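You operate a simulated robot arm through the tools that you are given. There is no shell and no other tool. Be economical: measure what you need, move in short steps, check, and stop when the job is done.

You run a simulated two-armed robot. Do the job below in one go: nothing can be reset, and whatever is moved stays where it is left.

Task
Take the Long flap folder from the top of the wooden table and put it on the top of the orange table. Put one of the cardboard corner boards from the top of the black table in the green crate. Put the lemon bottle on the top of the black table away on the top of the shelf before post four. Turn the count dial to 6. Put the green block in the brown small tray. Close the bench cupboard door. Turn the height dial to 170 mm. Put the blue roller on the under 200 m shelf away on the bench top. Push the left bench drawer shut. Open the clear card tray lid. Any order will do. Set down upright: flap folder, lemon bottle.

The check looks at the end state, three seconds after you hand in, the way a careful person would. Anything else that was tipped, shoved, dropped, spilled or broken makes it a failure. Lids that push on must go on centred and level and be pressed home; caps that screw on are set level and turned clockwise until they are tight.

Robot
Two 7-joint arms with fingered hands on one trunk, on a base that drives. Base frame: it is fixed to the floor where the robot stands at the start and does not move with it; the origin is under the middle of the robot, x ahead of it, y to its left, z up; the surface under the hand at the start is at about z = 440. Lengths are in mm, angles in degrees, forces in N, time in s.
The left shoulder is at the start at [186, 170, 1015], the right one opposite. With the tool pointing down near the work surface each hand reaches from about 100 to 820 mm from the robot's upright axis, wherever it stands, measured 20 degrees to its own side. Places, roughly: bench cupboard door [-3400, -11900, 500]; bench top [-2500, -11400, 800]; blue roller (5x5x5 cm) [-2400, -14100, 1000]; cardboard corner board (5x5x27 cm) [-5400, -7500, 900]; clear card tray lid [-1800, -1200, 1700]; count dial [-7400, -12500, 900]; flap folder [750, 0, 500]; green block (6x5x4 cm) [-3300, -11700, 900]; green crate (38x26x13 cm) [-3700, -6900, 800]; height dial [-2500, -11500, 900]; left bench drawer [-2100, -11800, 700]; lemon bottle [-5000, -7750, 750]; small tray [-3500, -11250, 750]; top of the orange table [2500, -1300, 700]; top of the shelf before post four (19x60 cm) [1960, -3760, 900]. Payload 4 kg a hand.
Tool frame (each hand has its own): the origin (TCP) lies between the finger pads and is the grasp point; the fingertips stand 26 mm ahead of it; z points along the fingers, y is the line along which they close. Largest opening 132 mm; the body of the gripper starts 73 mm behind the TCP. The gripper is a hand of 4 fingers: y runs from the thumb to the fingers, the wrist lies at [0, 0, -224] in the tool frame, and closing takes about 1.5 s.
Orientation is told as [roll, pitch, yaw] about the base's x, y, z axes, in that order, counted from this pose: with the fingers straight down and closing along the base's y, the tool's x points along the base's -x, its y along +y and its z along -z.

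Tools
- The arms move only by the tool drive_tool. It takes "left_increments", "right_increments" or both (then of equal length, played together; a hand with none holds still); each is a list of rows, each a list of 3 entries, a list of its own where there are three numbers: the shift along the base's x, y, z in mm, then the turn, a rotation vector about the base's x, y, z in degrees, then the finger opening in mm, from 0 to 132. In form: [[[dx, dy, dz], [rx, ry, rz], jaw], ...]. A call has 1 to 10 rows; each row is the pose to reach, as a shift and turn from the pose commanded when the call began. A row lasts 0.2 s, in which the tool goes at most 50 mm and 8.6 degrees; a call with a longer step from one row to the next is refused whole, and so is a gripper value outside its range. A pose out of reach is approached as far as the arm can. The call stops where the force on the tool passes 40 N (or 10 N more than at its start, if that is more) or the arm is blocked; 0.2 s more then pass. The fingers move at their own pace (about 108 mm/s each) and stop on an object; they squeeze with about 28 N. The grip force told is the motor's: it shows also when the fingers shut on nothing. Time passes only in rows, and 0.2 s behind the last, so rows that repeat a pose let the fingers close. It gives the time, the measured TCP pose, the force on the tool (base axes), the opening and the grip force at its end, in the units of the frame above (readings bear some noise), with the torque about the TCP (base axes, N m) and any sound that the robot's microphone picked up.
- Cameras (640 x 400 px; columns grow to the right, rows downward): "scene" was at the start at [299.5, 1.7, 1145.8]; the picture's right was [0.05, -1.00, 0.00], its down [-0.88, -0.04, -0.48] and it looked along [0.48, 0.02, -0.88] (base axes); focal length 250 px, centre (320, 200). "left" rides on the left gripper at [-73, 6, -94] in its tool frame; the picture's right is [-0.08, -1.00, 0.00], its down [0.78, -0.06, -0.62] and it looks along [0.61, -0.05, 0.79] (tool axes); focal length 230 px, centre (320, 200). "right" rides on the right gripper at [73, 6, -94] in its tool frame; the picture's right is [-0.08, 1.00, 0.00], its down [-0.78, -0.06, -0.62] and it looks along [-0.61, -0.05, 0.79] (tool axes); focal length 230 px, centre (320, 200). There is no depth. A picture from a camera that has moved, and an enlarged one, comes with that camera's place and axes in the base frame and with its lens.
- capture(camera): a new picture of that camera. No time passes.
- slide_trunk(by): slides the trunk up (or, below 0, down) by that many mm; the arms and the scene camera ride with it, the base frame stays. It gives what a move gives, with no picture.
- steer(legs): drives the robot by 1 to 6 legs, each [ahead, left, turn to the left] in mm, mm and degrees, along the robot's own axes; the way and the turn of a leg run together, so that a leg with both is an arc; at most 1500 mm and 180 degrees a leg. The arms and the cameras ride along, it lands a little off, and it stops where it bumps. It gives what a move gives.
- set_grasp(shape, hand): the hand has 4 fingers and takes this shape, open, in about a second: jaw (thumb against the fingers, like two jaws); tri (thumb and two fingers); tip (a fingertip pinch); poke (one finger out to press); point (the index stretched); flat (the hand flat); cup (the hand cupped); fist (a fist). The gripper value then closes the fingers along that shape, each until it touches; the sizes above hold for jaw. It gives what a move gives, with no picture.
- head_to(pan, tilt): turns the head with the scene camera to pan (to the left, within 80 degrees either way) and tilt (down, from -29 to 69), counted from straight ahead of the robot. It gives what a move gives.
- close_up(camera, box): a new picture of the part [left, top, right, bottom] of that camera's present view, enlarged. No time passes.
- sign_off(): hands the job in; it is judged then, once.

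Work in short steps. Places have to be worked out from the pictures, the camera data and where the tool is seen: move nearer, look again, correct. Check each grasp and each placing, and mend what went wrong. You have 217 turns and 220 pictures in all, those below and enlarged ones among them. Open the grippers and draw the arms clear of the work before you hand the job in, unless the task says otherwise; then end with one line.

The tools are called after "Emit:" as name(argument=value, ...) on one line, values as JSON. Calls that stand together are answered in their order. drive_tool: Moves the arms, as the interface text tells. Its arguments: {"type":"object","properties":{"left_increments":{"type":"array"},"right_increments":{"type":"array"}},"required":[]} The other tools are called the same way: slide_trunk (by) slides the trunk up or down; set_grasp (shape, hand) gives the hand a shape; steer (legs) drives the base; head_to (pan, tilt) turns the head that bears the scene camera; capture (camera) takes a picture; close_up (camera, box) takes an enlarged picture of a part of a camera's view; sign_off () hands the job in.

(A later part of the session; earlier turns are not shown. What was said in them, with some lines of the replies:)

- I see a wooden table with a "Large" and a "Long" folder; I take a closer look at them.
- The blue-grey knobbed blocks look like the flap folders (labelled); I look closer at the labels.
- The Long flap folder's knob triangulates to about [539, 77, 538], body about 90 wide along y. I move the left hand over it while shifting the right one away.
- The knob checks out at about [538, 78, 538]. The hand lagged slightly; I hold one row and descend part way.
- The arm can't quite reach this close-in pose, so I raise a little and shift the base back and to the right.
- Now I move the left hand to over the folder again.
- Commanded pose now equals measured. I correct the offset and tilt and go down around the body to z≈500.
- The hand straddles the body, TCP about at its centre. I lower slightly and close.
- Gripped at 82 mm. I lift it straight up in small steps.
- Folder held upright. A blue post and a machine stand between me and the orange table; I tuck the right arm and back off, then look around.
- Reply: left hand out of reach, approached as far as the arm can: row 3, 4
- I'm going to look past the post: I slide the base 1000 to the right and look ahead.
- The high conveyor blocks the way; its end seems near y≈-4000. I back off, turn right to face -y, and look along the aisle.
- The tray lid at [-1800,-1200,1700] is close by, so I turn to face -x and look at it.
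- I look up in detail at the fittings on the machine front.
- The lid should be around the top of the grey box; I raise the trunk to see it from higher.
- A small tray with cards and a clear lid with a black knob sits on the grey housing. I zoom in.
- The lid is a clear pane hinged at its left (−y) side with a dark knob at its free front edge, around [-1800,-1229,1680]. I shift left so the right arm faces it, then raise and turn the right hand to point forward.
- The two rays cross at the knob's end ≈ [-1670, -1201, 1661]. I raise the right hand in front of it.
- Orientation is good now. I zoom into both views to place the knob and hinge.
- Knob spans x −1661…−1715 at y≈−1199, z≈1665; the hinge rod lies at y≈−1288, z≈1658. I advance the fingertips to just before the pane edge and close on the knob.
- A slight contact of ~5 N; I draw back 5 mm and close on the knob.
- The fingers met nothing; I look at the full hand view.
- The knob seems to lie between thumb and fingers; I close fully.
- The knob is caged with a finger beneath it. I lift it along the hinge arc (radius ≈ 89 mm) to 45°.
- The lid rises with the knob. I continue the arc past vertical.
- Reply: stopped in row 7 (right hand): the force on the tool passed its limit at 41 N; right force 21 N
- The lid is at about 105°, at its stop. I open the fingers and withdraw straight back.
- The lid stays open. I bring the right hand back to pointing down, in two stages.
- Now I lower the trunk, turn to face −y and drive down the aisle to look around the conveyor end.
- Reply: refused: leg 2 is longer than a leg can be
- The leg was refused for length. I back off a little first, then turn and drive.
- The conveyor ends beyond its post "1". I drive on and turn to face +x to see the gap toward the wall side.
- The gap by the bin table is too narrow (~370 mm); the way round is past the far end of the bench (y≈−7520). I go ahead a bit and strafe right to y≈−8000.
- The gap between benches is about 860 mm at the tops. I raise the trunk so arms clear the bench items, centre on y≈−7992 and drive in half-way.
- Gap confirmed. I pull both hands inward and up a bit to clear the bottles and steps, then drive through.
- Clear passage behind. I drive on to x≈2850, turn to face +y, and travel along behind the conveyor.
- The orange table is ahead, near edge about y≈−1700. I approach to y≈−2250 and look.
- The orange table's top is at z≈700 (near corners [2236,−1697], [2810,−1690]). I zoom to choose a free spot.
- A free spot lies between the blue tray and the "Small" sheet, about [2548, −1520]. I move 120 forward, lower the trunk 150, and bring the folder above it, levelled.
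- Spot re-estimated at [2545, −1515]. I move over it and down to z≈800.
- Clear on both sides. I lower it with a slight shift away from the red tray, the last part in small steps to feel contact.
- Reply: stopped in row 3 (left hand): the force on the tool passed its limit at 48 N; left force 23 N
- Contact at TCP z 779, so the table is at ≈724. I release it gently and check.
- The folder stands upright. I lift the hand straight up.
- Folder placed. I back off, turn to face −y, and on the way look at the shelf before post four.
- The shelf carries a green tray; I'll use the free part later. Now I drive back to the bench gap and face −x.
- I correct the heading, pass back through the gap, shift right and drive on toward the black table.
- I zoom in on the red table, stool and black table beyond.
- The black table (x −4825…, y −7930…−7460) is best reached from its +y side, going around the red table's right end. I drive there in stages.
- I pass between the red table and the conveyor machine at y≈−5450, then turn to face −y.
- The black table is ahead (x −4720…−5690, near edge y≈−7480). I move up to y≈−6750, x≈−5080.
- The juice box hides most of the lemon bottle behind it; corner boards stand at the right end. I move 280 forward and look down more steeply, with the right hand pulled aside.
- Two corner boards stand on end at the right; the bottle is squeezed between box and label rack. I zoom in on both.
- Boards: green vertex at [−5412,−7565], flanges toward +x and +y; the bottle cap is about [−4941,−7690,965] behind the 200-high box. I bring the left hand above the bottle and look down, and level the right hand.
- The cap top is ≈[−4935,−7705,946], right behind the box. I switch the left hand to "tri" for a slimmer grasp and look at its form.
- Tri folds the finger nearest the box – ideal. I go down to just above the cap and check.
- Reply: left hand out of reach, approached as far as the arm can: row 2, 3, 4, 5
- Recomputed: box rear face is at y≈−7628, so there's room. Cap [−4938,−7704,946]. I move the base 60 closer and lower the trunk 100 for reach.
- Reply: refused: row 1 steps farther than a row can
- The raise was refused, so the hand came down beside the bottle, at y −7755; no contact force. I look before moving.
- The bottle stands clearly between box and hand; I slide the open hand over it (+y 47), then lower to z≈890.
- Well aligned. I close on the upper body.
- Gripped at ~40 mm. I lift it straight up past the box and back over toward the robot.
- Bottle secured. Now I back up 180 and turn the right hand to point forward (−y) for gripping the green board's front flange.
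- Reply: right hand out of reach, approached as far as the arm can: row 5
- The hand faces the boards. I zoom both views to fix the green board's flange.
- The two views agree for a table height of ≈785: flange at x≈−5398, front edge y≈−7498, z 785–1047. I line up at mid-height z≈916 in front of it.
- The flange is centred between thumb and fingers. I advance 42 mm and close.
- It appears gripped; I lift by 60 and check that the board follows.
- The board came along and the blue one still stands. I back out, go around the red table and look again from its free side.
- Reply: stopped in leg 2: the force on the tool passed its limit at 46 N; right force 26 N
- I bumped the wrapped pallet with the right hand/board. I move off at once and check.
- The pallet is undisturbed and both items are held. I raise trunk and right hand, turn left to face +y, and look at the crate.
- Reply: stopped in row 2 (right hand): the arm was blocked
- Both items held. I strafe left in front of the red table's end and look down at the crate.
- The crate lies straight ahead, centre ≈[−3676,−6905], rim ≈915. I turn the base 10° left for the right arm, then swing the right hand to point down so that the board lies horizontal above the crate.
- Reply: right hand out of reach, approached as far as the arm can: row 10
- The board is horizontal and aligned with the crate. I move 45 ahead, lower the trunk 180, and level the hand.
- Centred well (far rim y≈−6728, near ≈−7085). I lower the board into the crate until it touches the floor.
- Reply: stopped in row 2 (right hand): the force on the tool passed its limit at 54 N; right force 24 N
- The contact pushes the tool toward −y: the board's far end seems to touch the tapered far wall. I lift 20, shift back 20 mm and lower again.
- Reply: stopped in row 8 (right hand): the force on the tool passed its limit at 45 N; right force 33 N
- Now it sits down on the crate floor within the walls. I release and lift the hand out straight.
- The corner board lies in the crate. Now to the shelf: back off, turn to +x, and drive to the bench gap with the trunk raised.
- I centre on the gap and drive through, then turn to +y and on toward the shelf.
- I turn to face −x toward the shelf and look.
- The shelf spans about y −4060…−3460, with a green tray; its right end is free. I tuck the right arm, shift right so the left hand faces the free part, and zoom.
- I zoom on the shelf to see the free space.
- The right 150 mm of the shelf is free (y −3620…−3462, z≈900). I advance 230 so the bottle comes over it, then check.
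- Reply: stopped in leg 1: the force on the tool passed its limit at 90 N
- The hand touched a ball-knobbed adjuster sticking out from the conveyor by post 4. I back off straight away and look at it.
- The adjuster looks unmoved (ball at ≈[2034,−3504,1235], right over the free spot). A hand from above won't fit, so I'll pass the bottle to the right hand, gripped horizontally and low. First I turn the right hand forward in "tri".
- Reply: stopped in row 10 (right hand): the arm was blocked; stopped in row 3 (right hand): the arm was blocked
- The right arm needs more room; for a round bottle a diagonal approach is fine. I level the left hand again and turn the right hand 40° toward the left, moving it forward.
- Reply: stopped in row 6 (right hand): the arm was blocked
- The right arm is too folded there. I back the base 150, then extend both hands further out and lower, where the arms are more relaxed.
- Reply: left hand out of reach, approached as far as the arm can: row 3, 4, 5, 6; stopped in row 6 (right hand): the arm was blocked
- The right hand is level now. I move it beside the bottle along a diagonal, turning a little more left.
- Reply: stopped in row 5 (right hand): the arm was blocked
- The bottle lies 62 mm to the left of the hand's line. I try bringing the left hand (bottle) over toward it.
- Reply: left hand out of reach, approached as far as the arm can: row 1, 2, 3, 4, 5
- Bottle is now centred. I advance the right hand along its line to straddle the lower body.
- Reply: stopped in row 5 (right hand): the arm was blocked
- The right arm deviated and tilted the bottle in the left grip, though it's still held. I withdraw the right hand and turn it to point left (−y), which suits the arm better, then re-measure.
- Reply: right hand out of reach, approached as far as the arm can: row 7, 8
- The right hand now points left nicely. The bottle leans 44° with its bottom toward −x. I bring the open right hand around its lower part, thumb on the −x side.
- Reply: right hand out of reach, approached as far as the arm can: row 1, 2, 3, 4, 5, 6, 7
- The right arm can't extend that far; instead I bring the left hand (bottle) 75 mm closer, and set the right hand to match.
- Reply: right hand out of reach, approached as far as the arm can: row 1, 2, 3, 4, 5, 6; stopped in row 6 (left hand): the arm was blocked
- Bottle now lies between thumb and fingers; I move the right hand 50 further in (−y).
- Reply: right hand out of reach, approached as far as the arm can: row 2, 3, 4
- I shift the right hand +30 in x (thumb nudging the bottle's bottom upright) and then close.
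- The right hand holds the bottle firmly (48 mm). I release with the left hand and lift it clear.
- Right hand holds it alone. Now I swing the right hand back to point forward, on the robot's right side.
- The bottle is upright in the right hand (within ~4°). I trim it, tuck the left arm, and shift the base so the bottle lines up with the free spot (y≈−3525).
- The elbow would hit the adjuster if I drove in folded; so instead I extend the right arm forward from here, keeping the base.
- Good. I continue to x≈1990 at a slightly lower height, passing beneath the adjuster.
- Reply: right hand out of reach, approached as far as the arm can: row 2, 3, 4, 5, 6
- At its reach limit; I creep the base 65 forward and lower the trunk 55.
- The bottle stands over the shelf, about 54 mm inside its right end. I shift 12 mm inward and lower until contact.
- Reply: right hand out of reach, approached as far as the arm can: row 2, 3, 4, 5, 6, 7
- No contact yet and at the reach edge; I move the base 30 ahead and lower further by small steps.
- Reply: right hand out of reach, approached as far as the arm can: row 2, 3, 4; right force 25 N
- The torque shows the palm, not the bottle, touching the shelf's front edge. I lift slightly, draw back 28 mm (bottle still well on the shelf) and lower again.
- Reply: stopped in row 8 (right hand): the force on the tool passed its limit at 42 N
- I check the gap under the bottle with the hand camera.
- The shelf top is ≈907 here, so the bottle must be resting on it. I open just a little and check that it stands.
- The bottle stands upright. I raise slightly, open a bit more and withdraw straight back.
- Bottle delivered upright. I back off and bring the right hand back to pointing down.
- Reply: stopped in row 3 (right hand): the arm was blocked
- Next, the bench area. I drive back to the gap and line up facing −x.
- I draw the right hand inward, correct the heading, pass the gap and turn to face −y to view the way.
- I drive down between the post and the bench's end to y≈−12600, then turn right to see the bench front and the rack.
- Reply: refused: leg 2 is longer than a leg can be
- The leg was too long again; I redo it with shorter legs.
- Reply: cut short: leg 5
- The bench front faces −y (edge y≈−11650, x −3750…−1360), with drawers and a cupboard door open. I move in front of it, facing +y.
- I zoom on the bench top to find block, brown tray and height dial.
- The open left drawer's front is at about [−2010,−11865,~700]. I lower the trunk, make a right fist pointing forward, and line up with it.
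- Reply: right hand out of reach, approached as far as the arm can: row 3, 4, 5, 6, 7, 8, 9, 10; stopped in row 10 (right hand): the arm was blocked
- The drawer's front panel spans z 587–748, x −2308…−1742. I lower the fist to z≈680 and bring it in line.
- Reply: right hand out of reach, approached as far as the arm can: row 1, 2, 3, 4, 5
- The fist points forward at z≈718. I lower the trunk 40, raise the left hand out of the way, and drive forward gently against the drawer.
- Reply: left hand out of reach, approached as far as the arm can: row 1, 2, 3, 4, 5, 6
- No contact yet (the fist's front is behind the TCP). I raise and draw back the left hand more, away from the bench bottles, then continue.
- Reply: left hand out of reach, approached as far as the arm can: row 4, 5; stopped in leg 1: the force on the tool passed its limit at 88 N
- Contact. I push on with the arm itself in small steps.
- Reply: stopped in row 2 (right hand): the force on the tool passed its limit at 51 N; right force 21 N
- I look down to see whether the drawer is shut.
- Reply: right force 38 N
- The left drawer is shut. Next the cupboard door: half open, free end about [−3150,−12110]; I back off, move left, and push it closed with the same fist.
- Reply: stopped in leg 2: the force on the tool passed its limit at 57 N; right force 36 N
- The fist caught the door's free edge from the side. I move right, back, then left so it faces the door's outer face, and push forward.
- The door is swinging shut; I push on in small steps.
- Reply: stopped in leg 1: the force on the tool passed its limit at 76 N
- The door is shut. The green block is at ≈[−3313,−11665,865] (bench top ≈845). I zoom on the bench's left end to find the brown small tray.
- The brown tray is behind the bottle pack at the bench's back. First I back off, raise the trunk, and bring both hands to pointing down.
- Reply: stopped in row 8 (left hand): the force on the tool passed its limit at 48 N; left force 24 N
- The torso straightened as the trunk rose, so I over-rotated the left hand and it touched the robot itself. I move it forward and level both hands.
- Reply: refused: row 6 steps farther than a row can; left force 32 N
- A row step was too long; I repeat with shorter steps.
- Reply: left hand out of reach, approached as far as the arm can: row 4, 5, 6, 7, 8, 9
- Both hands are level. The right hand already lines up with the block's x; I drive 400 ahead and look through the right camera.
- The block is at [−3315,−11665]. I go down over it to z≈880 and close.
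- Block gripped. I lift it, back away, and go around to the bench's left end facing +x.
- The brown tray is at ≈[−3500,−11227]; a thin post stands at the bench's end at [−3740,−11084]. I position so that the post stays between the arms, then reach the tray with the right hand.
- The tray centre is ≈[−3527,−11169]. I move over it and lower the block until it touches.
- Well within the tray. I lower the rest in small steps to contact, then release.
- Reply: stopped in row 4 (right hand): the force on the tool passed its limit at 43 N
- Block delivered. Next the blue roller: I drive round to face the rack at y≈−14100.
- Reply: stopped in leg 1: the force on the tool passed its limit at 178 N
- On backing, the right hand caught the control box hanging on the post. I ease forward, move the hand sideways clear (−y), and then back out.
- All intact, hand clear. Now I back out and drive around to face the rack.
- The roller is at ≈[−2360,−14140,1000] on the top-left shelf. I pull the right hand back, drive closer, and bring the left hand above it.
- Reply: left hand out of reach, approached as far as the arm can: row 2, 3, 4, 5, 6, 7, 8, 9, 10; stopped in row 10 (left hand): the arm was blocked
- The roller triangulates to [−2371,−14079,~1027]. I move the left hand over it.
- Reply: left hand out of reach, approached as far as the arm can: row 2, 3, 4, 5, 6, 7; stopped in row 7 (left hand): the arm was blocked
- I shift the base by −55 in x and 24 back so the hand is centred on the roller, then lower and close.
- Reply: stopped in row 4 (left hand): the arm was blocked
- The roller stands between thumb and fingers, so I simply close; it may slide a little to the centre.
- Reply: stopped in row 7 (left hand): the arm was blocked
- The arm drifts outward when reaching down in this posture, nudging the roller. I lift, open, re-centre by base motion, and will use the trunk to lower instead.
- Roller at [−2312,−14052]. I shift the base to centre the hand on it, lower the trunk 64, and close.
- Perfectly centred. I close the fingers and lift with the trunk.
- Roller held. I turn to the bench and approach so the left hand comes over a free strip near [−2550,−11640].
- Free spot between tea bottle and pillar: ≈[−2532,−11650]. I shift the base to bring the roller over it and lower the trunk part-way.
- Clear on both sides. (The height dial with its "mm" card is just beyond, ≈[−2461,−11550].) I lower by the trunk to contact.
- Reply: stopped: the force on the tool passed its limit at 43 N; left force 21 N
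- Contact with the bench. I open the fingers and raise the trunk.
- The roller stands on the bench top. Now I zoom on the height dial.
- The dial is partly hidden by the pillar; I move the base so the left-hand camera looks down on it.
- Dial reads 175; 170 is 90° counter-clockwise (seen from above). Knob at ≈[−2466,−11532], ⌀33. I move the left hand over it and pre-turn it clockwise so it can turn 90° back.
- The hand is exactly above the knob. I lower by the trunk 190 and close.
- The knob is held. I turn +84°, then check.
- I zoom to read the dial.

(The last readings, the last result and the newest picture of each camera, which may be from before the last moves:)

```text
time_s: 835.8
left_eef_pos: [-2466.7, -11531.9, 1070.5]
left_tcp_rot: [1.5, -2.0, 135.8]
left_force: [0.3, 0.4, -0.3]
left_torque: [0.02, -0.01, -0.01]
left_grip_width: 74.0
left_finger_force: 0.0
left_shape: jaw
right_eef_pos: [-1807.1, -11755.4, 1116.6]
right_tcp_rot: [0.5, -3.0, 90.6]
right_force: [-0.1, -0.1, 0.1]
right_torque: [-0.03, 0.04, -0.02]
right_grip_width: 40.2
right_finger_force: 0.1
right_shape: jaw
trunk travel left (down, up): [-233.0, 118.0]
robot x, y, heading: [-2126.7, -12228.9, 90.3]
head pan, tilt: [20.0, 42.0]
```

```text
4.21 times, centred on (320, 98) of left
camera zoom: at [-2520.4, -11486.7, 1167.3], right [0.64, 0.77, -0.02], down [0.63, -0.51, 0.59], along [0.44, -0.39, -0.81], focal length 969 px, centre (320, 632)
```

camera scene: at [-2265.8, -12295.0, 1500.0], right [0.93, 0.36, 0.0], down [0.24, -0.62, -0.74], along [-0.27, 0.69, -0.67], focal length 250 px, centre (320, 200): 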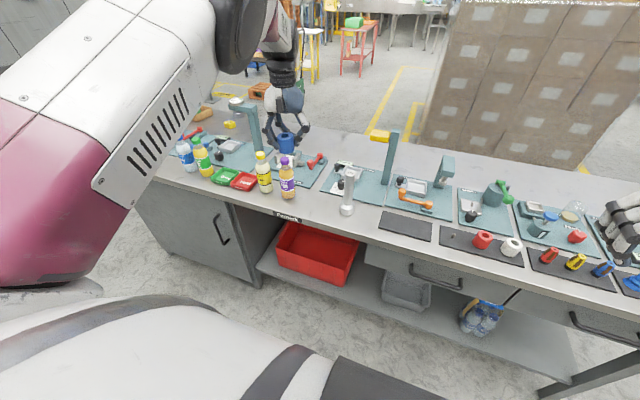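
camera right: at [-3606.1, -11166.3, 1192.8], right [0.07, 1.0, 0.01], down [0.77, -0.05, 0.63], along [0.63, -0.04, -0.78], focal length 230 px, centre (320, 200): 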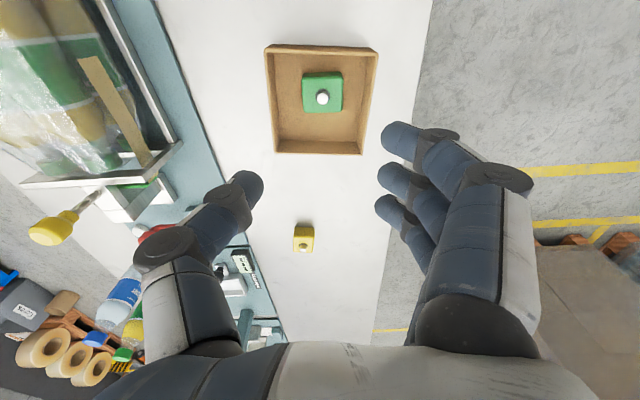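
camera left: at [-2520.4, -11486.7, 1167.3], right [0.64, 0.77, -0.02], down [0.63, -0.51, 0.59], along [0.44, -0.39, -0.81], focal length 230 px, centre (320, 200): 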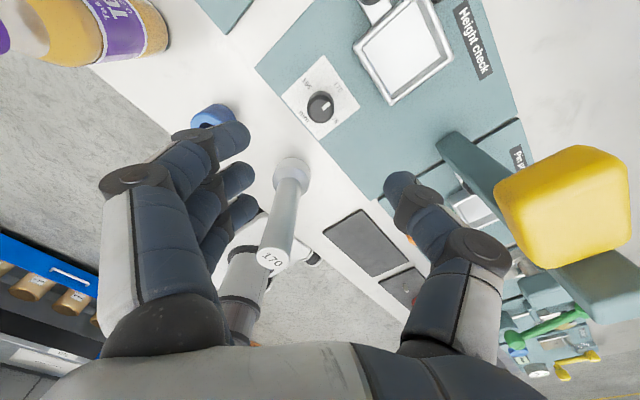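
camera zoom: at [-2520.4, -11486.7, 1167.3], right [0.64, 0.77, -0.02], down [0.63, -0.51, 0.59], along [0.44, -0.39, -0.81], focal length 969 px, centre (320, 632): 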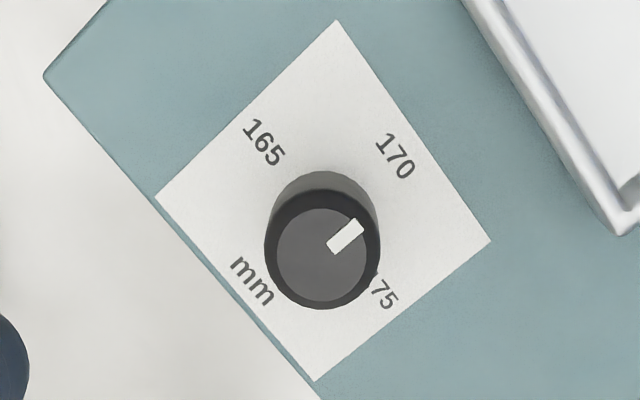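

The height dial reads 170. Now I back off and head toward the count dial at [−7400,−12500].

Emit:
steer(legs=[[-400, 0, 0], [0, 0, 89.5], [1400, 0, 0], [900, 0, 0]])

Emit:
head_to(pan=0, tilt=15)

Emit:
capture(camera="scene")

```text
time_s: 852.8
left_eef_pos: [-5048.1, -13076.1, 1071.5]
left_tcp_rot: [1.4, -1.9, -132.5]
left_force: [-0.1, 1.1, 0.0]
left_torque: [-0.02, -0.01, 0.0]
left_grip_width: 74.1
left_finger_force: 0.1
left_shape: jaw
right_eef_pos: [-4847.0, -12409.7, 1118.4]
right_tcp_rot: [0.5, -3.1, -177.6]
right_force: [0.2, 1.0, 0.0]
right_torque: [-0.02, -0.06, 0.02]
right_grip_width: 40.4
right_finger_force: 0.0
right_shape: jaw
trunk travel left (down, up): [-233.0, 118.0]
robot x, y, heading: [-4369.9, -12709.8, -177.5]
head pan, tilt: [20.0, 42.0]
```

```text
time_s: 853.7
left_eef_pos: [-5047.3, -13077.2, 1070.9]
left_tcp_rot: [1.4, -2.0, -132.4]
left_force: [0.0, 0.2, -0.4]
left_torque: [-0.01, 0.0, -0.01]
left_grip_width: 74.0
left_finger_force: 0.0
left_shape: jaw
right_eef_pos: [-4846.8, -12408.8, 1118.9]
right_tcp_rot: [0.5, -3.1, -177.7]
right_force: [-0.4, 0.1, 0.0]
right_torque: [-0.01, -0.02, 0.04]
right_grip_width: 40.5
right_finger_force: 0.1
right_shape: jaw
trunk travel left (down, up): [-233.0, 118.0]
robot x, y, heading: [-4363.7, -12714.1, -177.8]
head pan, tilt: [0.0, 15.0]
```

```text
27 pictures are left
camera scene: at [-4519.3, -12718.6, 1430.4], right [-0.04, 1.0, 0.0], down [0.26, 0.01, -0.97], along [-0.96, -0.04, -0.26], focal length 250 px, centre (320, 200)
```

scene: 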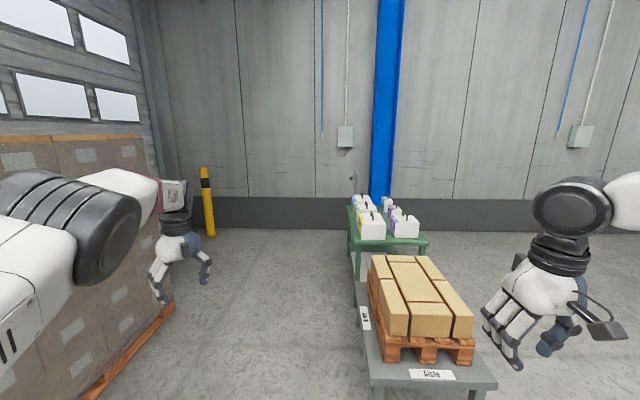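

The count dial should be on the left far end of the green table. I go round on its −y side (y≈−13250) and turn to face it.

Emit:
steer(legs=[[0, 530, -2.3], [1450, 0, 0], [1450, 0, 0], [0, 0, -90]])

Emit:
head_to(pan=0, tilt=35)

Emit:
capture(camera="scene")

```text
time_s: 876.2
left_eef_pos: [-7613.8, -12577.2, 1071.6]
left_tcp_rot: [1.4, -2.0, 137.5]
left_force: [0.2, -0.2, 0.2]
left_torque: [-0.02, 0.0, 0.05]
left_grip_width: 74.2
left_finger_force: 0.0
left_shape: jaw
right_eef_pos: [-6945.7, -12777.1, 1118.0]
right_tcp_rot: [0.5, -3.1, 92.3]
right_force: [0.4, 0.6, 0.3]
right_torque: [-0.02, -0.02, -0.02]
right_grip_width: 40.1
right_finger_force: 0.0
right_shape: jaw
trunk travel left (down, up): [-233.0, 118.0]
robot x, y, heading: [-7248.5, -13255.4, 92.1]
head pan, tilt: [0.0, 15.0]
```

```text
time_s: 877.0
left_eef_pos: [-7614.6, -12576.8, 1072.4]
left_tcp_rot: [1.4, -2.1, 137.5]
left_force: [-0.3, -0.7, -0.6]
left_torque: [0.04, 0.01, 0.02]
left_grip_width: 74.2
left_finger_force: 0.0
left_shape: jaw
right_eef_pos: [-6947.3, -12777.7, 1118.0]
right_tcp_rot: [0.4, -3.1, 92.3]
right_force: [0.6, -0.7, 0.3]
right_torque: [0.03, 0.01, -0.01]
right_grip_width: 40.2
right_finger_force: 0.0
right_shape: jaw
trunk travel left (down, up): [-233.0, 118.0]
robot x, y, heading: [-7249.7, -13260.6, 92.3]
head pan, tilt: [0.0, 35.0]
```

```text
26 pictures are left
camera scene: at [-7255.9, -13113.1, 1398.6], right [1.0, 0.04, 0.0], down [0.02, -0.57, -0.82], along [-0.03, 0.82, -0.57], focal length 250 px, centre (320, 200)
```

scene: 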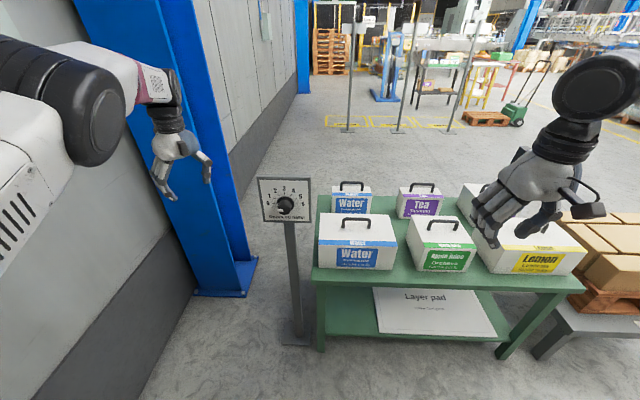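

The dial is on a stand facing me. I zoom in.

Emit:
close_up(camera="scene", box=[245, 165, 325, 235])

```text
5.71 times, centred on (285, 200) of scene
camera zoom: at [-7255.9, -13113.1, 1398.6], right [1.0, 0.04, 0.0], down [0.02, -0.57, -0.82], along [-0.03, 0.82, -0.57], focal length 1426 px, centre (520, 200)
```

zoom: 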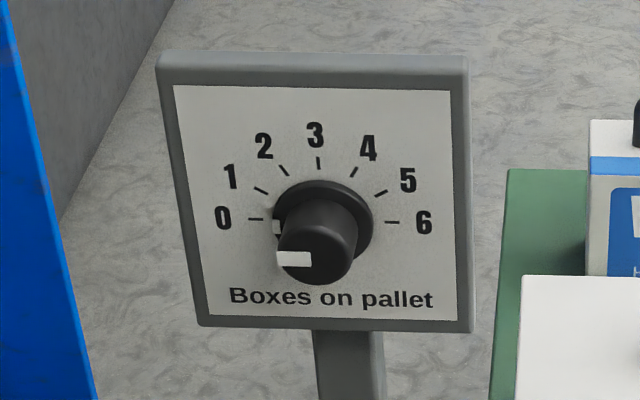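

The dial is at 0; it must turn 180° clockwise to 6. Knob ≈[−7391,−12500,933], axis along y. I turn the base slightly (clear of the wall) and bring the right hand to point at it.

Emit:
steer(legs=[[-20, 170, 12.7]])

Emit:
set_grasp(hand="right", shape="jaw")

Emit:
drive_tool(right_increments=[[[-10, 4, -18], [8.5, 0, 0], 100], [[-20, 8, -36], [17, 0, 0], 100], [[-30, 12, -54], [25.5, 0, 0], 100], [[-40, 18, -72], [34, 0, 0], 100], [[-55, 25, -90], [42.5, 0, 0], 100], [[-70, 35, -108], [51, 0, 0], 100], [[-85, 45, -126], [59.5, 0, 0], 100], [[-100, 55, -144], [68, 0, 0], 90], [[-115, 65, -162], [76.5, 0, 0], 90], [[-130, 75, -180], [85, 0, 0], 90]])

Emit:
capture(camera="right")

```text
time_s: 879.1
left_eef_pos: [-7915.2, -12713.2, 1072.1]
left_tcp_rot: [1.4, -1.9, 149.5]
left_force: [-0.2, -0.1, -0.6]
left_torque: [0.0, -0.01, 0.01]
left_grip_width: 74.0
left_finger_force: 0.0
left_shape: jaw
right_eef_pos: [-7219.7, -12770.4, 1118.2]
right_tcp_rot: [0.5, -3.1, 104.3]
right_force: [-0.1, 0.6, 0.0]
right_torque: [0.02, -0.03, -0.02]
right_grip_width: 40.2
right_finger_force: 0.0
right_shape: jaw
trunk travel left (down, up): [-233.0, 118.0]
robot x, y, heading: [-7414.4, -13300.2, 104.4]
head pan, tilt: [0.0, 35.0]
```

```text
time_s: 880.0
left_eef_pos: [-7914.7, -12712.0, 1071.6]
left_tcp_rot: [1.5, -2.0, 149.5]
left_force: [0.2, -0.2, -0.1]
left_torque: [-0.01, -0.01, -0.04]
left_grip_width: 74.0
left_finger_force: 0.0
left_shape: jaw
right_eef_pos: [-7219.4, -12770.4, 1117.2]
right_tcp_rot: [0.5, -3.1, 104.3]
right_force: [0.1, -0.2, 0.3]
right_torque: [0.02, 0.01, 0.01]
right_grip_width: 131.7
right_finger_force: 0.1
right_shape: jaw
trunk travel left (down, up): [-233.0, 118.0]
robot x, y, heading: [-7413.2, -13304.1, 104.2]
head pan, tilt: [0.0, 35.0]
```

```text
time_s: 882.2
left_eef_pos: [-7915.7, -12713.0, 1071.3]
left_tcp_rot: [1.3, -2.0, 149.4]
left_force: [-0.2, 0.5, 0.1]
left_torque: [-0.02, -0.01, 0.0]
left_grip_width: 74.0
left_finger_force: 0.0
left_shape: jaw
right_eef_pos: [-7349.9, -12693.4, 937.8]
right_tcp_rot: [-81.8, -75.5, 173.4]
right_force: [0.8, -0.1, -0.1]
right_torque: [-0.04, 0.01, -0.02]
right_grip_width: 90.4
right_finger_force: 0.1
right_shape: jaw
trunk travel left (down, up): [-233.0, 118.0]
robot x, y, heading: [-7415.6, -13300.2, 104.4]
head pan, tilt: [0.0, 35.0]
```

```text
24 pictures are left
camera right: at [-7336.5, -12789.1, 869.5], right [-0.98, -0.03, -0.17], down [-0.12, -0.59, 0.8], along [-0.12, 0.81, 0.58], focal length 230 px, centre (320, 200)
```

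right: 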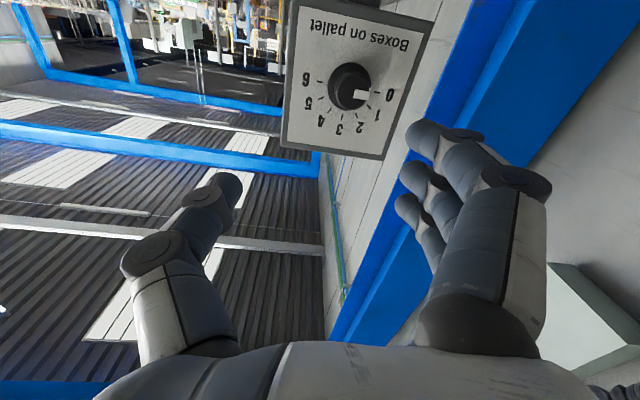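

The two rays agree: knob tip at ≈[−7391,−12479,917]. I pre-roll the hand counter-clockwise 46° and approach to 70 mm in front.

Emit:
drive_tool(right_increments=[[[-8, 20, -4], [0, -8, 0], 90], [[-16, 40, -8], [0, -16, 0], 90], [[-24, 60, -12], [0, -24, 0], 90], [[-32, 80, -16], [0, -32, 0], 90], [[-41, 95, -21], [0, -40, 0], 90], [[-41, 110, -21], [0, -46, 0], 90], [[-41, 110, -21], [0, -46, 0], 90]])

Emit:
capture(camera="right")

```text
time_s: 884.0
left_eef_pos: [-7912.8, -12711.5, 1072.3]
left_tcp_rot: [1.4, -2.0, 149.5]
left_force: [0.7, -0.2, -0.3]
left_torque: [-0.03, -0.01, 0.0]
left_grip_width: 74.2
left_finger_force: 0.1
left_shape: jaw
right_eef_pos: [-7338.7, -12566.6, 921.1]
right_tcp_rot: [-87.5, -30.4, 173.0]
right_force: [0.1, -0.4, -0.2]
right_torque: [0.0, 0.02, 0.0]
right_grip_width: 90.1
right_finger_force: 0.0
right_shape: jaw
trunk travel left (down, up): [-233.0, 118.0]
robot x, y, heading: [-7414.8, -13304.0, 104.2]
head pan, tilt: [0.0, 35.0]
stopped in row 7 (right hand): the arm was blocked; the commanded pose is now the measured one
```

```text
23 pictures are left
camera right: at [-7289.2, -12667.9, 884.0], right [-0.57, 0.03, -0.82], down [-0.7, -0.53, 0.47], along [-0.42, 0.85, 0.32], focal length 230 px, centre (320, 200)
```

right: 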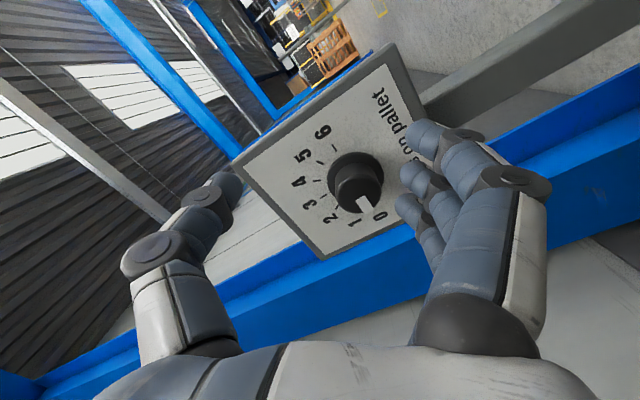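

The roll limits its leftward reach; I shift the base 50 left, then advance the arm onto the knob and close.

Emit:
steer(legs=[[12, 50, 0]])

Emit:
drive_tool(right_increments=[[[0, 25, -3], [0, 0, 0], 90], [[0, 50, -4], [0, 0, 0], 90], [[0, 70, -4], [0, 0, 0], 90], [[0, 84, -4], [0, 0, 0], 90], [[0, 84, -4], [0, 0, 0], 90]])

Emit:
capture(camera="right")

```text
time_s: 885.2
left_eef_pos: [-7969.3, -12713.1, 1071.2]
left_tcp_rot: [1.3, -2.0, 149.6]
left_force: [-1.1, -0.6, -0.2]
left_torque: [-0.01, -0.02, -0.01]
left_grip_width: 74.0
left_finger_force: 0.1
left_shape: jaw
right_eef_pos: [-7393.2, -12567.1, 922.0]
right_tcp_rot: [-87.5, -30.4, 173.0]
right_force: [-0.1, -1.1, -0.2]
right_torque: [0.01, -0.01, -0.01]
right_grip_width: 90.3
right_finger_force: 0.1
right_shape: jaw
trunk travel left (down, up): [-233.0, 118.0]
robot x, y, heading: [-7466.9, -13300.9, 104.0]
head pan, tilt: [0.0, 35.0]
```

```text
time_s: 886.4
left_eef_pos: [-7967.6, -12713.8, 1072.3]
left_tcp_rot: [1.3, -2.0, 149.7]
left_force: [0.2, 0.3, -0.7]
left_torque: [0.01, 0.02, 0.02]
left_grip_width: 74.2
left_finger_force: 0.1
left_shape: jaw
right_eef_pos: [-7384.4, -12483.2, 918.3]
right_tcp_rot: [-87.6, -30.4, 172.5]
right_force: [0.1, -3.0, -0.1]
right_torque: [-0.02, 0.04, 0.14]
right_grip_width: 89.7
right_finger_force: 0.1
right_shape: jaw
trunk travel left (down, up): [-233.0, 118.0]
robot x, y, heading: [-7465.6, -13302.2, 104.4]
head pan, tilt: [0.0, 35.0]
```

```text
22 pictures are left
camera right: at [-7336.3, -12584.1, 880.5], right [-0.57, 0.03, -0.82], down [-0.71, -0.53, 0.47], along [-0.42, 0.85, 0.32], focal length 230 px, centre (320, 200)
```

right: 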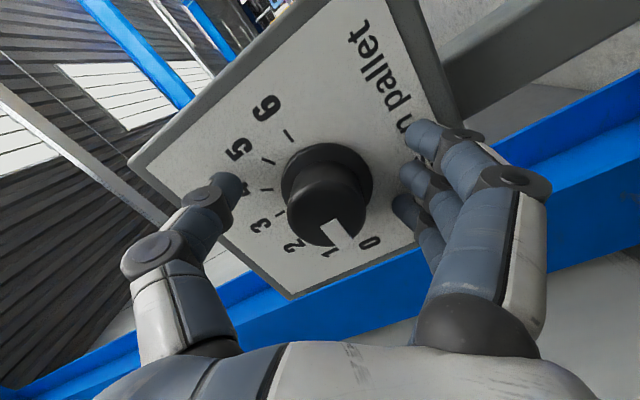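

Well centred, tips just at the panel. I ease back 4 mm, close, then turn clockwise ([0,+,0]) up to ~84°.

Emit:
drive_tool(right_increments=[[[0, -4, 0], [0, 0, 0], 70], [[0, -4, 0], [0, 0, 0], 50], [[0, -4, 0], [0, 0, 0], 30], [[0, -4, 0], [0, 0, 0], 15], [[0, -4, 0], [0, 0, 0], 10], [[0, -4, 0], [0, 0, 0], 10]])

Emit:
drive_tool(right_increments=[[[0, 0, 0], [0, 8.4, 0], 10], [[0, 0, 0], [0, 16.8, 0], 10], [[0, 0, 0], [0, 25.2, 0], 10], [[0, 0, 0], [0, 33.6, 0], 10], [[0, 0, 0], [0, 42, 0], 10], [[0, 0, 0], [0, 50.4, 0], 10], [[0, 0, 0], [0, 58.8, 0], 10], [[0, 0, 0], [0, 67, 0], 10], [[0, 0, 0], [0, 75, 0], 10]])

Emit:
capture(camera="right")

```text
time_s: 887.8
left_eef_pos: [-7966.2, -12712.6, 1071.9]
left_tcp_rot: [1.5, -2.0, 149.6]
left_force: [-0.2, 0.5, 0.0]
left_torque: [-0.01, 0.0, 0.01]
left_grip_width: 74.3
left_finger_force: 0.1
left_shape: jaw
right_eef_pos: [-7373.5, -12487.3, 916.7]
right_tcp_rot: [-87.3, -30.4, 171.5]
right_force: [9.7, -6.2, -0.8]
right_torque: [-0.4, 0.0, 0.29]
right_grip_width: 18.0
right_finger_force: 27.7
right_shape: jaw
trunk travel left (down, up): [-233.0, 118.0]
robot x, y, heading: [-7464.5, -13303.7, 104.1]
head pan, tilt: [0.0, 35.0]
```

```text
time_s: 888.9
left_eef_pos: [-7965.9, -12710.0, 1070.2]
left_tcp_rot: [1.4, -2.1, 149.5]
left_force: [0.9, -0.3, -0.7]
left_torque: [0.0, 0.01, -0.02]
left_grip_width: 74.2
left_finger_force: 0.0
left_shape: jaw
right_eef_pos: [-7377.2, -12490.3, 903.5]
right_tcp_rot: [-73.7, -65.1, 160.3]
right_force: [8.3, 8.8, -16.8]
right_torque: [-0.28, -0.18, 0.12]
right_grip_width: 12.4
right_finger_force: 28.1
right_shape: jaw
trunk travel left (down, up): [-233.0, 118.0]
robot x, y, heading: [-7463.8, -13301.9, 104.3]
head pan, tilt: [0.0, 35.0]
stopped in row 5 (right hand): the force on the tool passed its limit at 44 N (the readings are from after the stop); the commanded pose is now the measured one
```

```text
21 pictures are left
camera right: at [-7362.0, -12593.4, 845.8], right [-0.94, 0.04, -0.33], down [-0.31, -0.5, 0.81], along [-0.13, 0.87, 0.48], focal length 230 px, centre (320, 200)
```

right: 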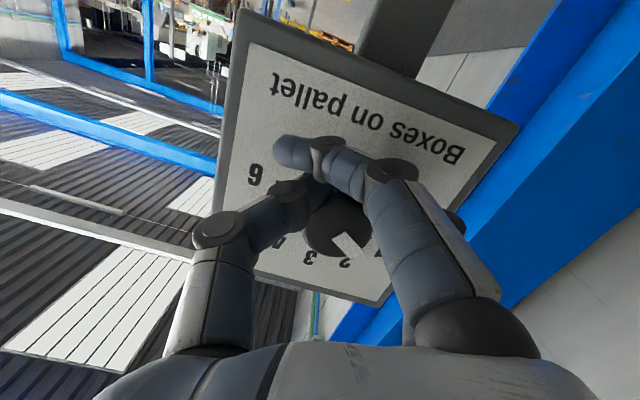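

It turned ~40° (pointer now between 1 and 2), but the hand slipped off-centre. I open, shift the base 30 left, re-centre and turn again.

Emit:
drive_tool(right_increments=[[[0, 0, 0], [0, 0, 0], 40], [[0, 0, 0], [0, 0, 0], 70], [[0, 0, 0], [0, 0, 0], 95], [[0, 0, 0], [0, 0, 0], 95]])

Emit:
steer(legs=[[7, 30, 0]])

Emit:
drive_tool(right_increments=[[[8, 1, 7], [0, -4, 0], 95], [[15, 2, 14], [0, -8, 0], 95], [[15, 2, 14], [0, -8, 0], 95]])

Emit:
capture(camera="right")

```text
time_s: 889.9
left_eef_pos: [-7965.8, -12711.8, 1073.2]
left_tcp_rot: [1.4, -1.9, 149.5]
left_force: [0.0, 0.2, 0.0]
left_torque: [-0.01, -0.01, -0.04]
left_grip_width: 73.9
left_finger_force: 0.1
left_shape: jaw
right_eef_pos: [-7379.8, -12489.9, 908.6]
right_tcp_rot: [-75.0, -65.4, 161.8]
right_force: [-0.5, 0.0, 0.8]
right_torque: [0.01, -0.03, 0.01]
right_grip_width: 94.6
right_finger_force: 0.0
right_shape: jaw
trunk travel left (down, up): [-233.0, 118.0]
robot x, y, heading: [-7466.4, -13299.2, 104.3]
head pan, tilt: [0.0, 35.0]
```

```text
time_s: 890.8
left_eef_pos: [-7996.0, -12712.7, 1072.3]
left_tcp_rot: [1.4, -2.0, 149.5]
left_force: [-0.9, 0.2, 0.0]
left_torque: [-0.01, -0.02, -0.03]
left_grip_width: 74.2
left_finger_force: 0.0
left_shape: jaw
right_eef_pos: [-7411.3, -12492.8, 908.7]
right_tcp_rot: [-74.9, -65.3, 161.7]
right_force: [-0.8, 0.3, 0.7]
right_torque: [-0.01, -0.01, -0.02]
right_grip_width: 94.9
right_finger_force: 0.1
right_shape: jaw
trunk travel left (down, up): [-233.0, 118.0]
robot x, y, heading: [-7500.8, -13299.8, 104.0]
head pan, tilt: [0.0, 35.0]
```

```text
time_s: 891.6
left_eef_pos: [-7996.0, -12712.6, 1072.3]
left_tcp_rot: [1.3, -2.0, 149.5]
left_force: [-1.1, -0.4, -0.7]
left_torque: [0.01, 0.0, 0.0]
left_grip_width: 74.4
left_finger_force: 0.0
left_shape: jaw
right_eef_pos: [-7385.4, -12489.0, 921.7]
right_tcp_rot: [-79.6, -57.6, 164.9]
right_force: [0.3, -0.3, -0.7]
right_torque: [0.0, -0.01, 0.02]
right_grip_width: 94.7
right_finger_force: 0.1
right_shape: jaw
trunk travel left (down, up): [-233.0, 118.0]
robot x, y, heading: [-7497.5, -13305.5, 104.4]
head pan, tilt: [0.0, 35.0]
```

```text
20 pictures are left
camera right: at [-7363.7, -12591.4, 866.8], right [-0.89, 0.05, -0.46], down [-0.42, -0.5, 0.75], along [-0.19, 0.86, 0.47], focal length 230 px, centre (320, 200)
```

right: 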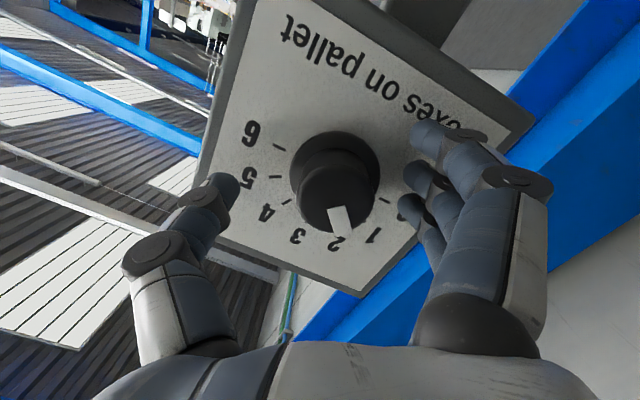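

Pointer is now near 2. I close and turn clockwise again.

Emit:
drive_tool(right_increments=[[[-3, 2, -3], [0, 0, 0], 60], [[-3, 2, -3], [0, 0, 0], 35], [[-3, 2, -3], [0, 0, 0], 15], [[-3, 2, -3], [0, 0, 0], 10], [[-3, 2, -3], [0, 0, 0], 10]])

Emit:
drive_tool(right_increments=[[[0, 0, 0], [0, 8.4, 0], 10], [[0, 0, 0], [0, 16.8, 0], 10], [[0, 0, 0], [0, 25.2, 0], 10], [[0, 0, 0], [0, 33.6, 0], 10], [[0, 0, 0], [0, 42, 0], 10], [[0, 0, 0], [0, 50.4, 0], 10], [[0, 0, 0], [0, 58.8, 0], 10], [[0, 0, 0], [0, 67, 0], 10], [[0, 0, 0], [0, 75, 0], 10]])

Emit:
capture(camera="right")

```text
time_s: 892.8
left_eef_pos: [-7997.8, -12713.0, 1072.9]
left_tcp_rot: [1.3, -2.0, 149.6]
left_force: [0.7, -0.8, -0.2]
left_torque: [0.0, 0.03, -0.02]
left_grip_width: 74.2
left_finger_force: 0.2
left_shape: jaw
right_eef_pos: [-7388.3, -12487.0, 919.4]
right_tcp_rot: [-79.8, -57.6, 165.4]
right_force: [-0.3, 4.9, 5.2]
right_torque: [0.16, 0.03, 0.26]
right_grip_width: 26.3
right_finger_force: 27.9
right_shape: jaw
trunk travel left (down, up): [-233.0, 118.0]
robot x, y, heading: [-7499.2, -13304.2, 104.1]
head pan, tilt: [0.0, 35.0]
```

```text
time_s: 894.8
left_eef_pos: [-7995.0, -12713.2, 1071.9]
left_tcp_rot: [1.4, -2.1, 149.5]
left_force: [0.5, -0.5, 0.0]
left_torque: [0.03, 0.02, 0.0]
left_grip_width: 74.4
left_finger_force: 0.1
left_shape: jaw
right_eef_pos: [-7397.5, -12487.9, 917.9]
right_tcp_rot: [80.5, -45.8, 11.0]
right_force: [17.7, -8.9, -9.5]
right_torque: [-0.09, 0.08, -0.4]
right_grip_width: 24.6
right_finger_force: 28.0
right_shape: jaw
trunk travel left (down, up): [-233.0, 118.0]
robot x, y, heading: [-7497.7, -13302.0, 104.2]
head pan, tilt: [0.0, 35.0]
```

```text
19 pictures are left
camera right: at [-7446.5, -12590.3, 880.7], right [-0.67, 0.04, 0.74], down [0.63, -0.51, 0.59], along [0.4, 0.86, 0.32], focal length 230 px, centre (320, 200)
```

right: 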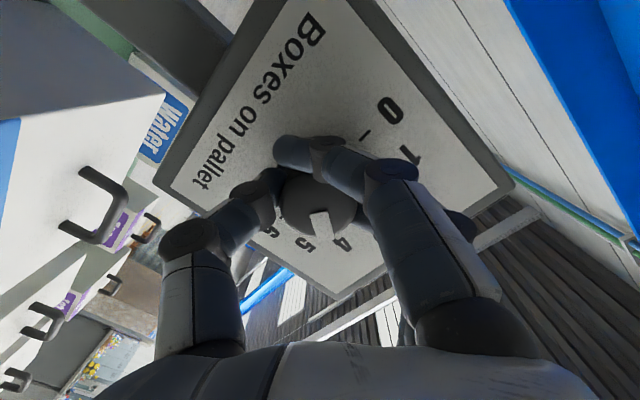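

Pointer now between 4 and 5. I release, roll back counter-clockwise 66°, regrip, and turn the remaining ~50°.

Emit:
drive_tool(right_increments=[[[0, 0, 0], [0, 0, 0], 50], [[0, 0, 0], [0, 0, 0], 80], [[0, 0, 0], [0, 0, 0], 95], [[3, 0, 0], [0, -8.4, 0], 95], [[6, 0, 0], [0, -16.8, 0], 95], [[8, 0, 0], [0, -25.2, 0], 95], [[8, 0, 0], [0, -33.6, 0], 95], [[8, 0, 0], [0, -42, 0], 95], [[8, 0, 0], [0, -50.4, 0], 95], [[8, 0, 0], [0, -58.8, 0], 95]])

Emit:
drive_tool(right_increments=[[[0, 0, 0], [0, 0, 0], 60], [[0, 0, 0], [0, 0, 0], 35], [[0, 0, 0], [0, 0, 0], 15], [[0, 0, 0], [0, 0, 0], 10], [[0, 0, 0], [0, 0, 0], 10]])

Emit:
close_up(camera="right", box=[170, 60, 470, 280])

```text
time_s: 897.0
left_eef_pos: [-7998.1, -12713.2, 1070.9]
left_tcp_rot: [1.2, -2.0, 149.5]
left_force: [-0.5, -0.5, 0.5]
left_torque: [0.0, 0.0, 0.01]
left_grip_width: 74.3
left_finger_force: 0.2
left_shape: jaw
right_eef_pos: [-7392.2, -12486.6, 918.5]
right_tcp_rot: [-66.4, -72.7, 153.7]
right_force: [0.0, -0.5, 0.6]
right_torque: [-0.03, -0.03, 0.01]
right_grip_width: 94.6
right_finger_force: 0.0
right_shape: jaw
trunk travel left (down, up): [-233.0, 118.0]
robot x, y, heading: [-7496.2, -13301.4, 104.4]
head pan, tilt: [0.0, 35.0]
```

```text
time_s: 898.2
left_eef_pos: [-7996.0, -12713.0, 1073.0]
left_tcp_rot: [1.3, -2.0, 149.5]
left_force: [0.0, -0.4, 0.2]
left_torque: [0.0, 0.01, 0.0]
left_grip_width: 74.3
left_finger_force: 0.0
left_shape: jaw
right_eef_pos: [-7391.3, -12487.1, 918.1]
right_tcp_rot: [-66.1, -72.9, 153.4]
right_force: [0.1, -3.0, -1.6]
right_torque: [0.09, 0.0, 0.48]
right_grip_width: 27.0
right_finger_force: 27.7
right_shape: jaw
trunk travel left (down, up): [-233.0, 118.0]
robot x, y, heading: [-7499.6, -13303.3, 104.3]
head pan, tilt: [0.0, 35.0]
```

```text
1.82 times, centred on (320, 170) of right
camera zoom: at [-7384.3, -12590.0, 859.4], right [-0.98, 0.04, -0.19], down [-0.19, -0.51, 0.84], along [-0.07, 0.86, 0.51], focal length 418 px, centre (320, 254)
```

zoom: 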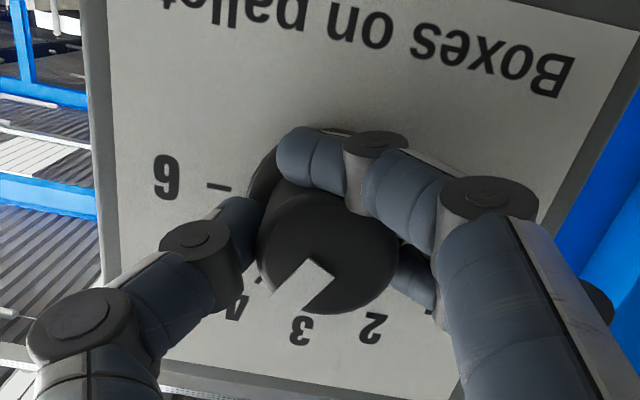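

Pointer is at about 4 (58° short of 6). I turn 58° clockwise.

Emit:
drive_tool(right_increments=[[[0, 0, 0], [0, 8.4, 0], 10], [[0, 0, 0], [0, 16.8, 0], 10], [[0, 0, 0], [0, 25.2, 0], 10], [[0, 0, 0], [0, 33.6, 0], 10], [[0, 0, 0], [0, 42, 0], 10], [[0, 0, 0], [0, 50.4, 0], 10], [[0, 0, 0], [0, 58, 0], 10], [[0, 0, 0], [0, 58, 0], 10]])

Emit:
drive_tool(right_increments=[[[0, 0, 0], [0, 0, 0], 40], [[0, 0, 0], [0, 0, 0], 70], [[0, 0, 0], [0, 0, 0], 95], [[0, 0, 0], [0, 0, 0], 95]])

Emit:
close_up(camera="right", box=[170, 60, 470, 280])

```text
time_s: 900.0
left_eef_pos: [-7996.5, -12713.3, 1071.5]
left_tcp_rot: [1.2, -1.9, 149.5]
left_force: [-0.2, 0.9, 0.3]
left_torque: [-0.01, 0.03, 0.0]
left_grip_width: 74.2
left_finger_force: 0.0
left_shape: jaw
right_eef_pos: [-7393.6, -12487.0, 917.6]
right_tcp_rot: [80.2, -46.8, 11.2]
right_force: [-9.0, -3.5, -6.2]
right_torque: [0.33, -0.02, 0.36]
right_grip_width: 27.1
right_finger_force: 27.9
right_shape: jaw
trunk travel left (down, up): [-233.0, 118.0]
robot x, y, heading: [-7499.3, -13303.7, 104.2]
head pan, tilt: [0.0, 35.0]
```

```text
time_s: 901.0
left_eef_pos: [-7995.5, -12712.4, 1071.9]
left_tcp_rot: [1.3, -2.0, 149.5]
left_force: [-0.1, -0.6, -0.7]
left_torque: [0.02, -0.03, 0.0]
left_grip_width: 74.0
left_finger_force: 0.1
left_shape: jaw
right_eef_pos: [-7391.1, -12486.8, 917.8]
right_tcp_rot: [80.3, -46.8, 11.0]
right_force: [0.9, 0.8, 0.0]
right_torque: [-0.04, 0.01, 0.02]
right_grip_width: 94.6
right_finger_force: 0.0
right_shape: jaw
trunk travel left (down, up): [-233.0, 118.0]
robot x, y, heading: [-7495.8, -13300.5, 104.4]
head pan, tilt: [0.0, 35.0]
```

```text
1.82 times, centred on (320, 170) of right
camera zoom: at [-7438.6, -12589.7, 880.3], right [-0.68, 0.04, 0.73], down [0.61, -0.51, 0.6], along [0.39, 0.86, 0.33], focal length 418 px, centre (320, 254)
```

zoom: 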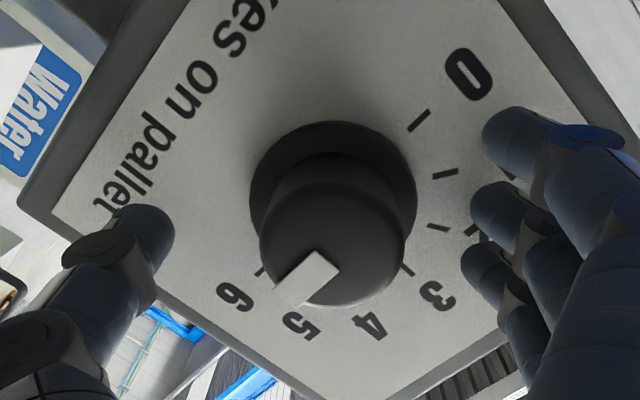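

The pointer is parallel to the 0–6 tick line, i.e. at 6. I withdraw and verify from the front.

Emit:
drive_tool(right_increments=[[[0, -30, 0], [0, 0, 0], 95], [[0, -70, 0], [0, 0, 0], 95], [[0, -110, 0], [0, 0, 0], 95], [[20, -140, 0], [0, 0, 0], 95]])

Emit:
steer(legs=[[-250, 0, -10]])

Emit:
head_to(pan=0, tilt=28)

Emit:
capture(camera="scene")

```text
time_s: 902.0
left_eef_pos: [-7995.5, -12712.5, 1072.4]
left_tcp_rot: [1.2, -2.0, 149.5]
left_force: [0.6, 0.1, -0.7]
left_torque: [0.01, 0.01, 0.01]
left_grip_width: 74.4
left_finger_force: 0.1
left_shape: jaw
right_eef_pos: [-7369.3, -12625.1, 918.5]
right_tcp_rot: [80.3, -46.9, 10.9]
right_force: [-0.3, -0.6, -0.1]
right_torque: [0.03, -0.01, 0.0]
right_grip_width: 94.5
right_finger_force: 0.0
right_shape: jaw
trunk travel left (down, up): [-233.0, 118.0]
robot x, y, heading: [-7497.8, -13304.8, 104.4]
head pan, tilt: [0.0, 35.0]
```

```text
time_s: 903.8
left_eef_pos: [-7845.2, -12871.6, 1071.9]
left_tcp_rot: [1.3, -2.0, 139.2]
left_force: [0.5, 0.6, 0.3]
left_torque: [0.04, -0.01, 0.02]
left_grip_width: 74.1
left_finger_force: 0.0
left_shape: jaw
right_eef_pos: [-7212.2, -12895.7, 919.6]
right_tcp_rot: [80.5, -46.8, 0.7]
right_force: [-1.0, -0.1, 0.4]
right_torque: [0.0, 0.01, -0.04]
right_grip_width: 94.7
right_finger_force: 0.0
right_shape: jaw
trunk travel left (down, up): [-233.0, 118.0]
robot x, y, heading: [-7460.0, -13539.0, 93.8]
head pan, tilt: [0.0, 35.0]
```

```text
time_s: 904.5
left_eef_pos: [-7844.4, -12869.1, 1072.7]
left_tcp_rot: [1.3, -2.0, 139.2]
left_force: [0.0, -0.3, 0.8]
left_torque: [0.01, 0.02, -0.01]
left_grip_width: 74.3
left_finger_force: 0.0
left_shape: jaw
right_eef_pos: [-7212.0, -12894.8, 918.3]
right_tcp_rot: [80.3, -46.8, 0.8]
right_force: [0.1, 0.1, 0.0]
right_torque: [0.0, 0.03, 0.02]
right_grip_width: 94.6
right_finger_force: 0.1
right_shape: jaw
trunk travel left (down, up): [-233.0, 118.0]
robot x, y, heading: [-7462.4, -13540.5, 93.7]
head pan, tilt: [0.0, 28.0]
```

```text
16 pictures are left
camera scene: at [-7470.4, -13392.0, 1409.4], right [1.0, 0.07, 0.0], down [0.03, -0.47, -0.88], along [-0.06, 0.88, -0.47], focal length 250 px, centre (320, 200)
```

scene: 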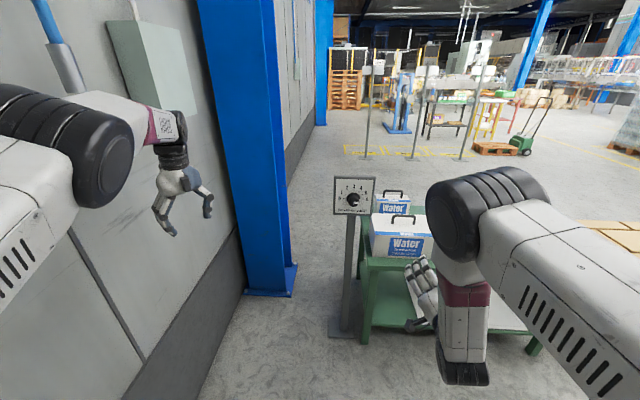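

Emit:
close_up(camera="scene", box=[320, 165, 390, 230])

```text
6.15 times, centred on (355, 198) of scene
camera zoom: at [-7470.4, -13392.0, 1409.4], right [1.0, 0.07, 0.0], down [0.03, -0.47, -0.88], along [-0.06, 0.88, -0.47], focal length 1536 px, centre (105, 215)
```

zoom: 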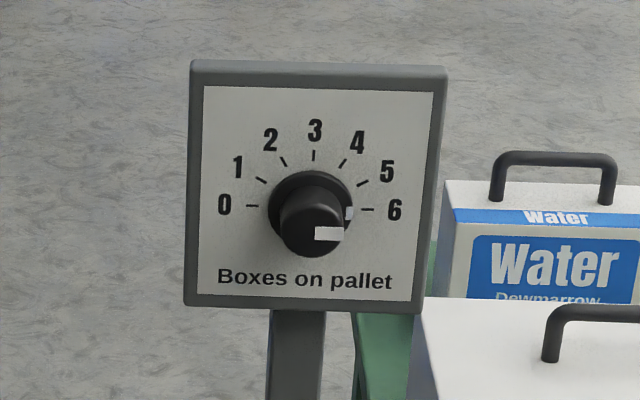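

The count dial reads 6. All ten items are done, both hands are open and clear, so I hand the job in.

Emit:
sign_off()

```text
The job is handed in.
```

All ten parts of the job are done and handed in; along the way I brushed the wrapped pallet, the adjuster at post four and the control box at the bench end, and saw no sign that any had moved.
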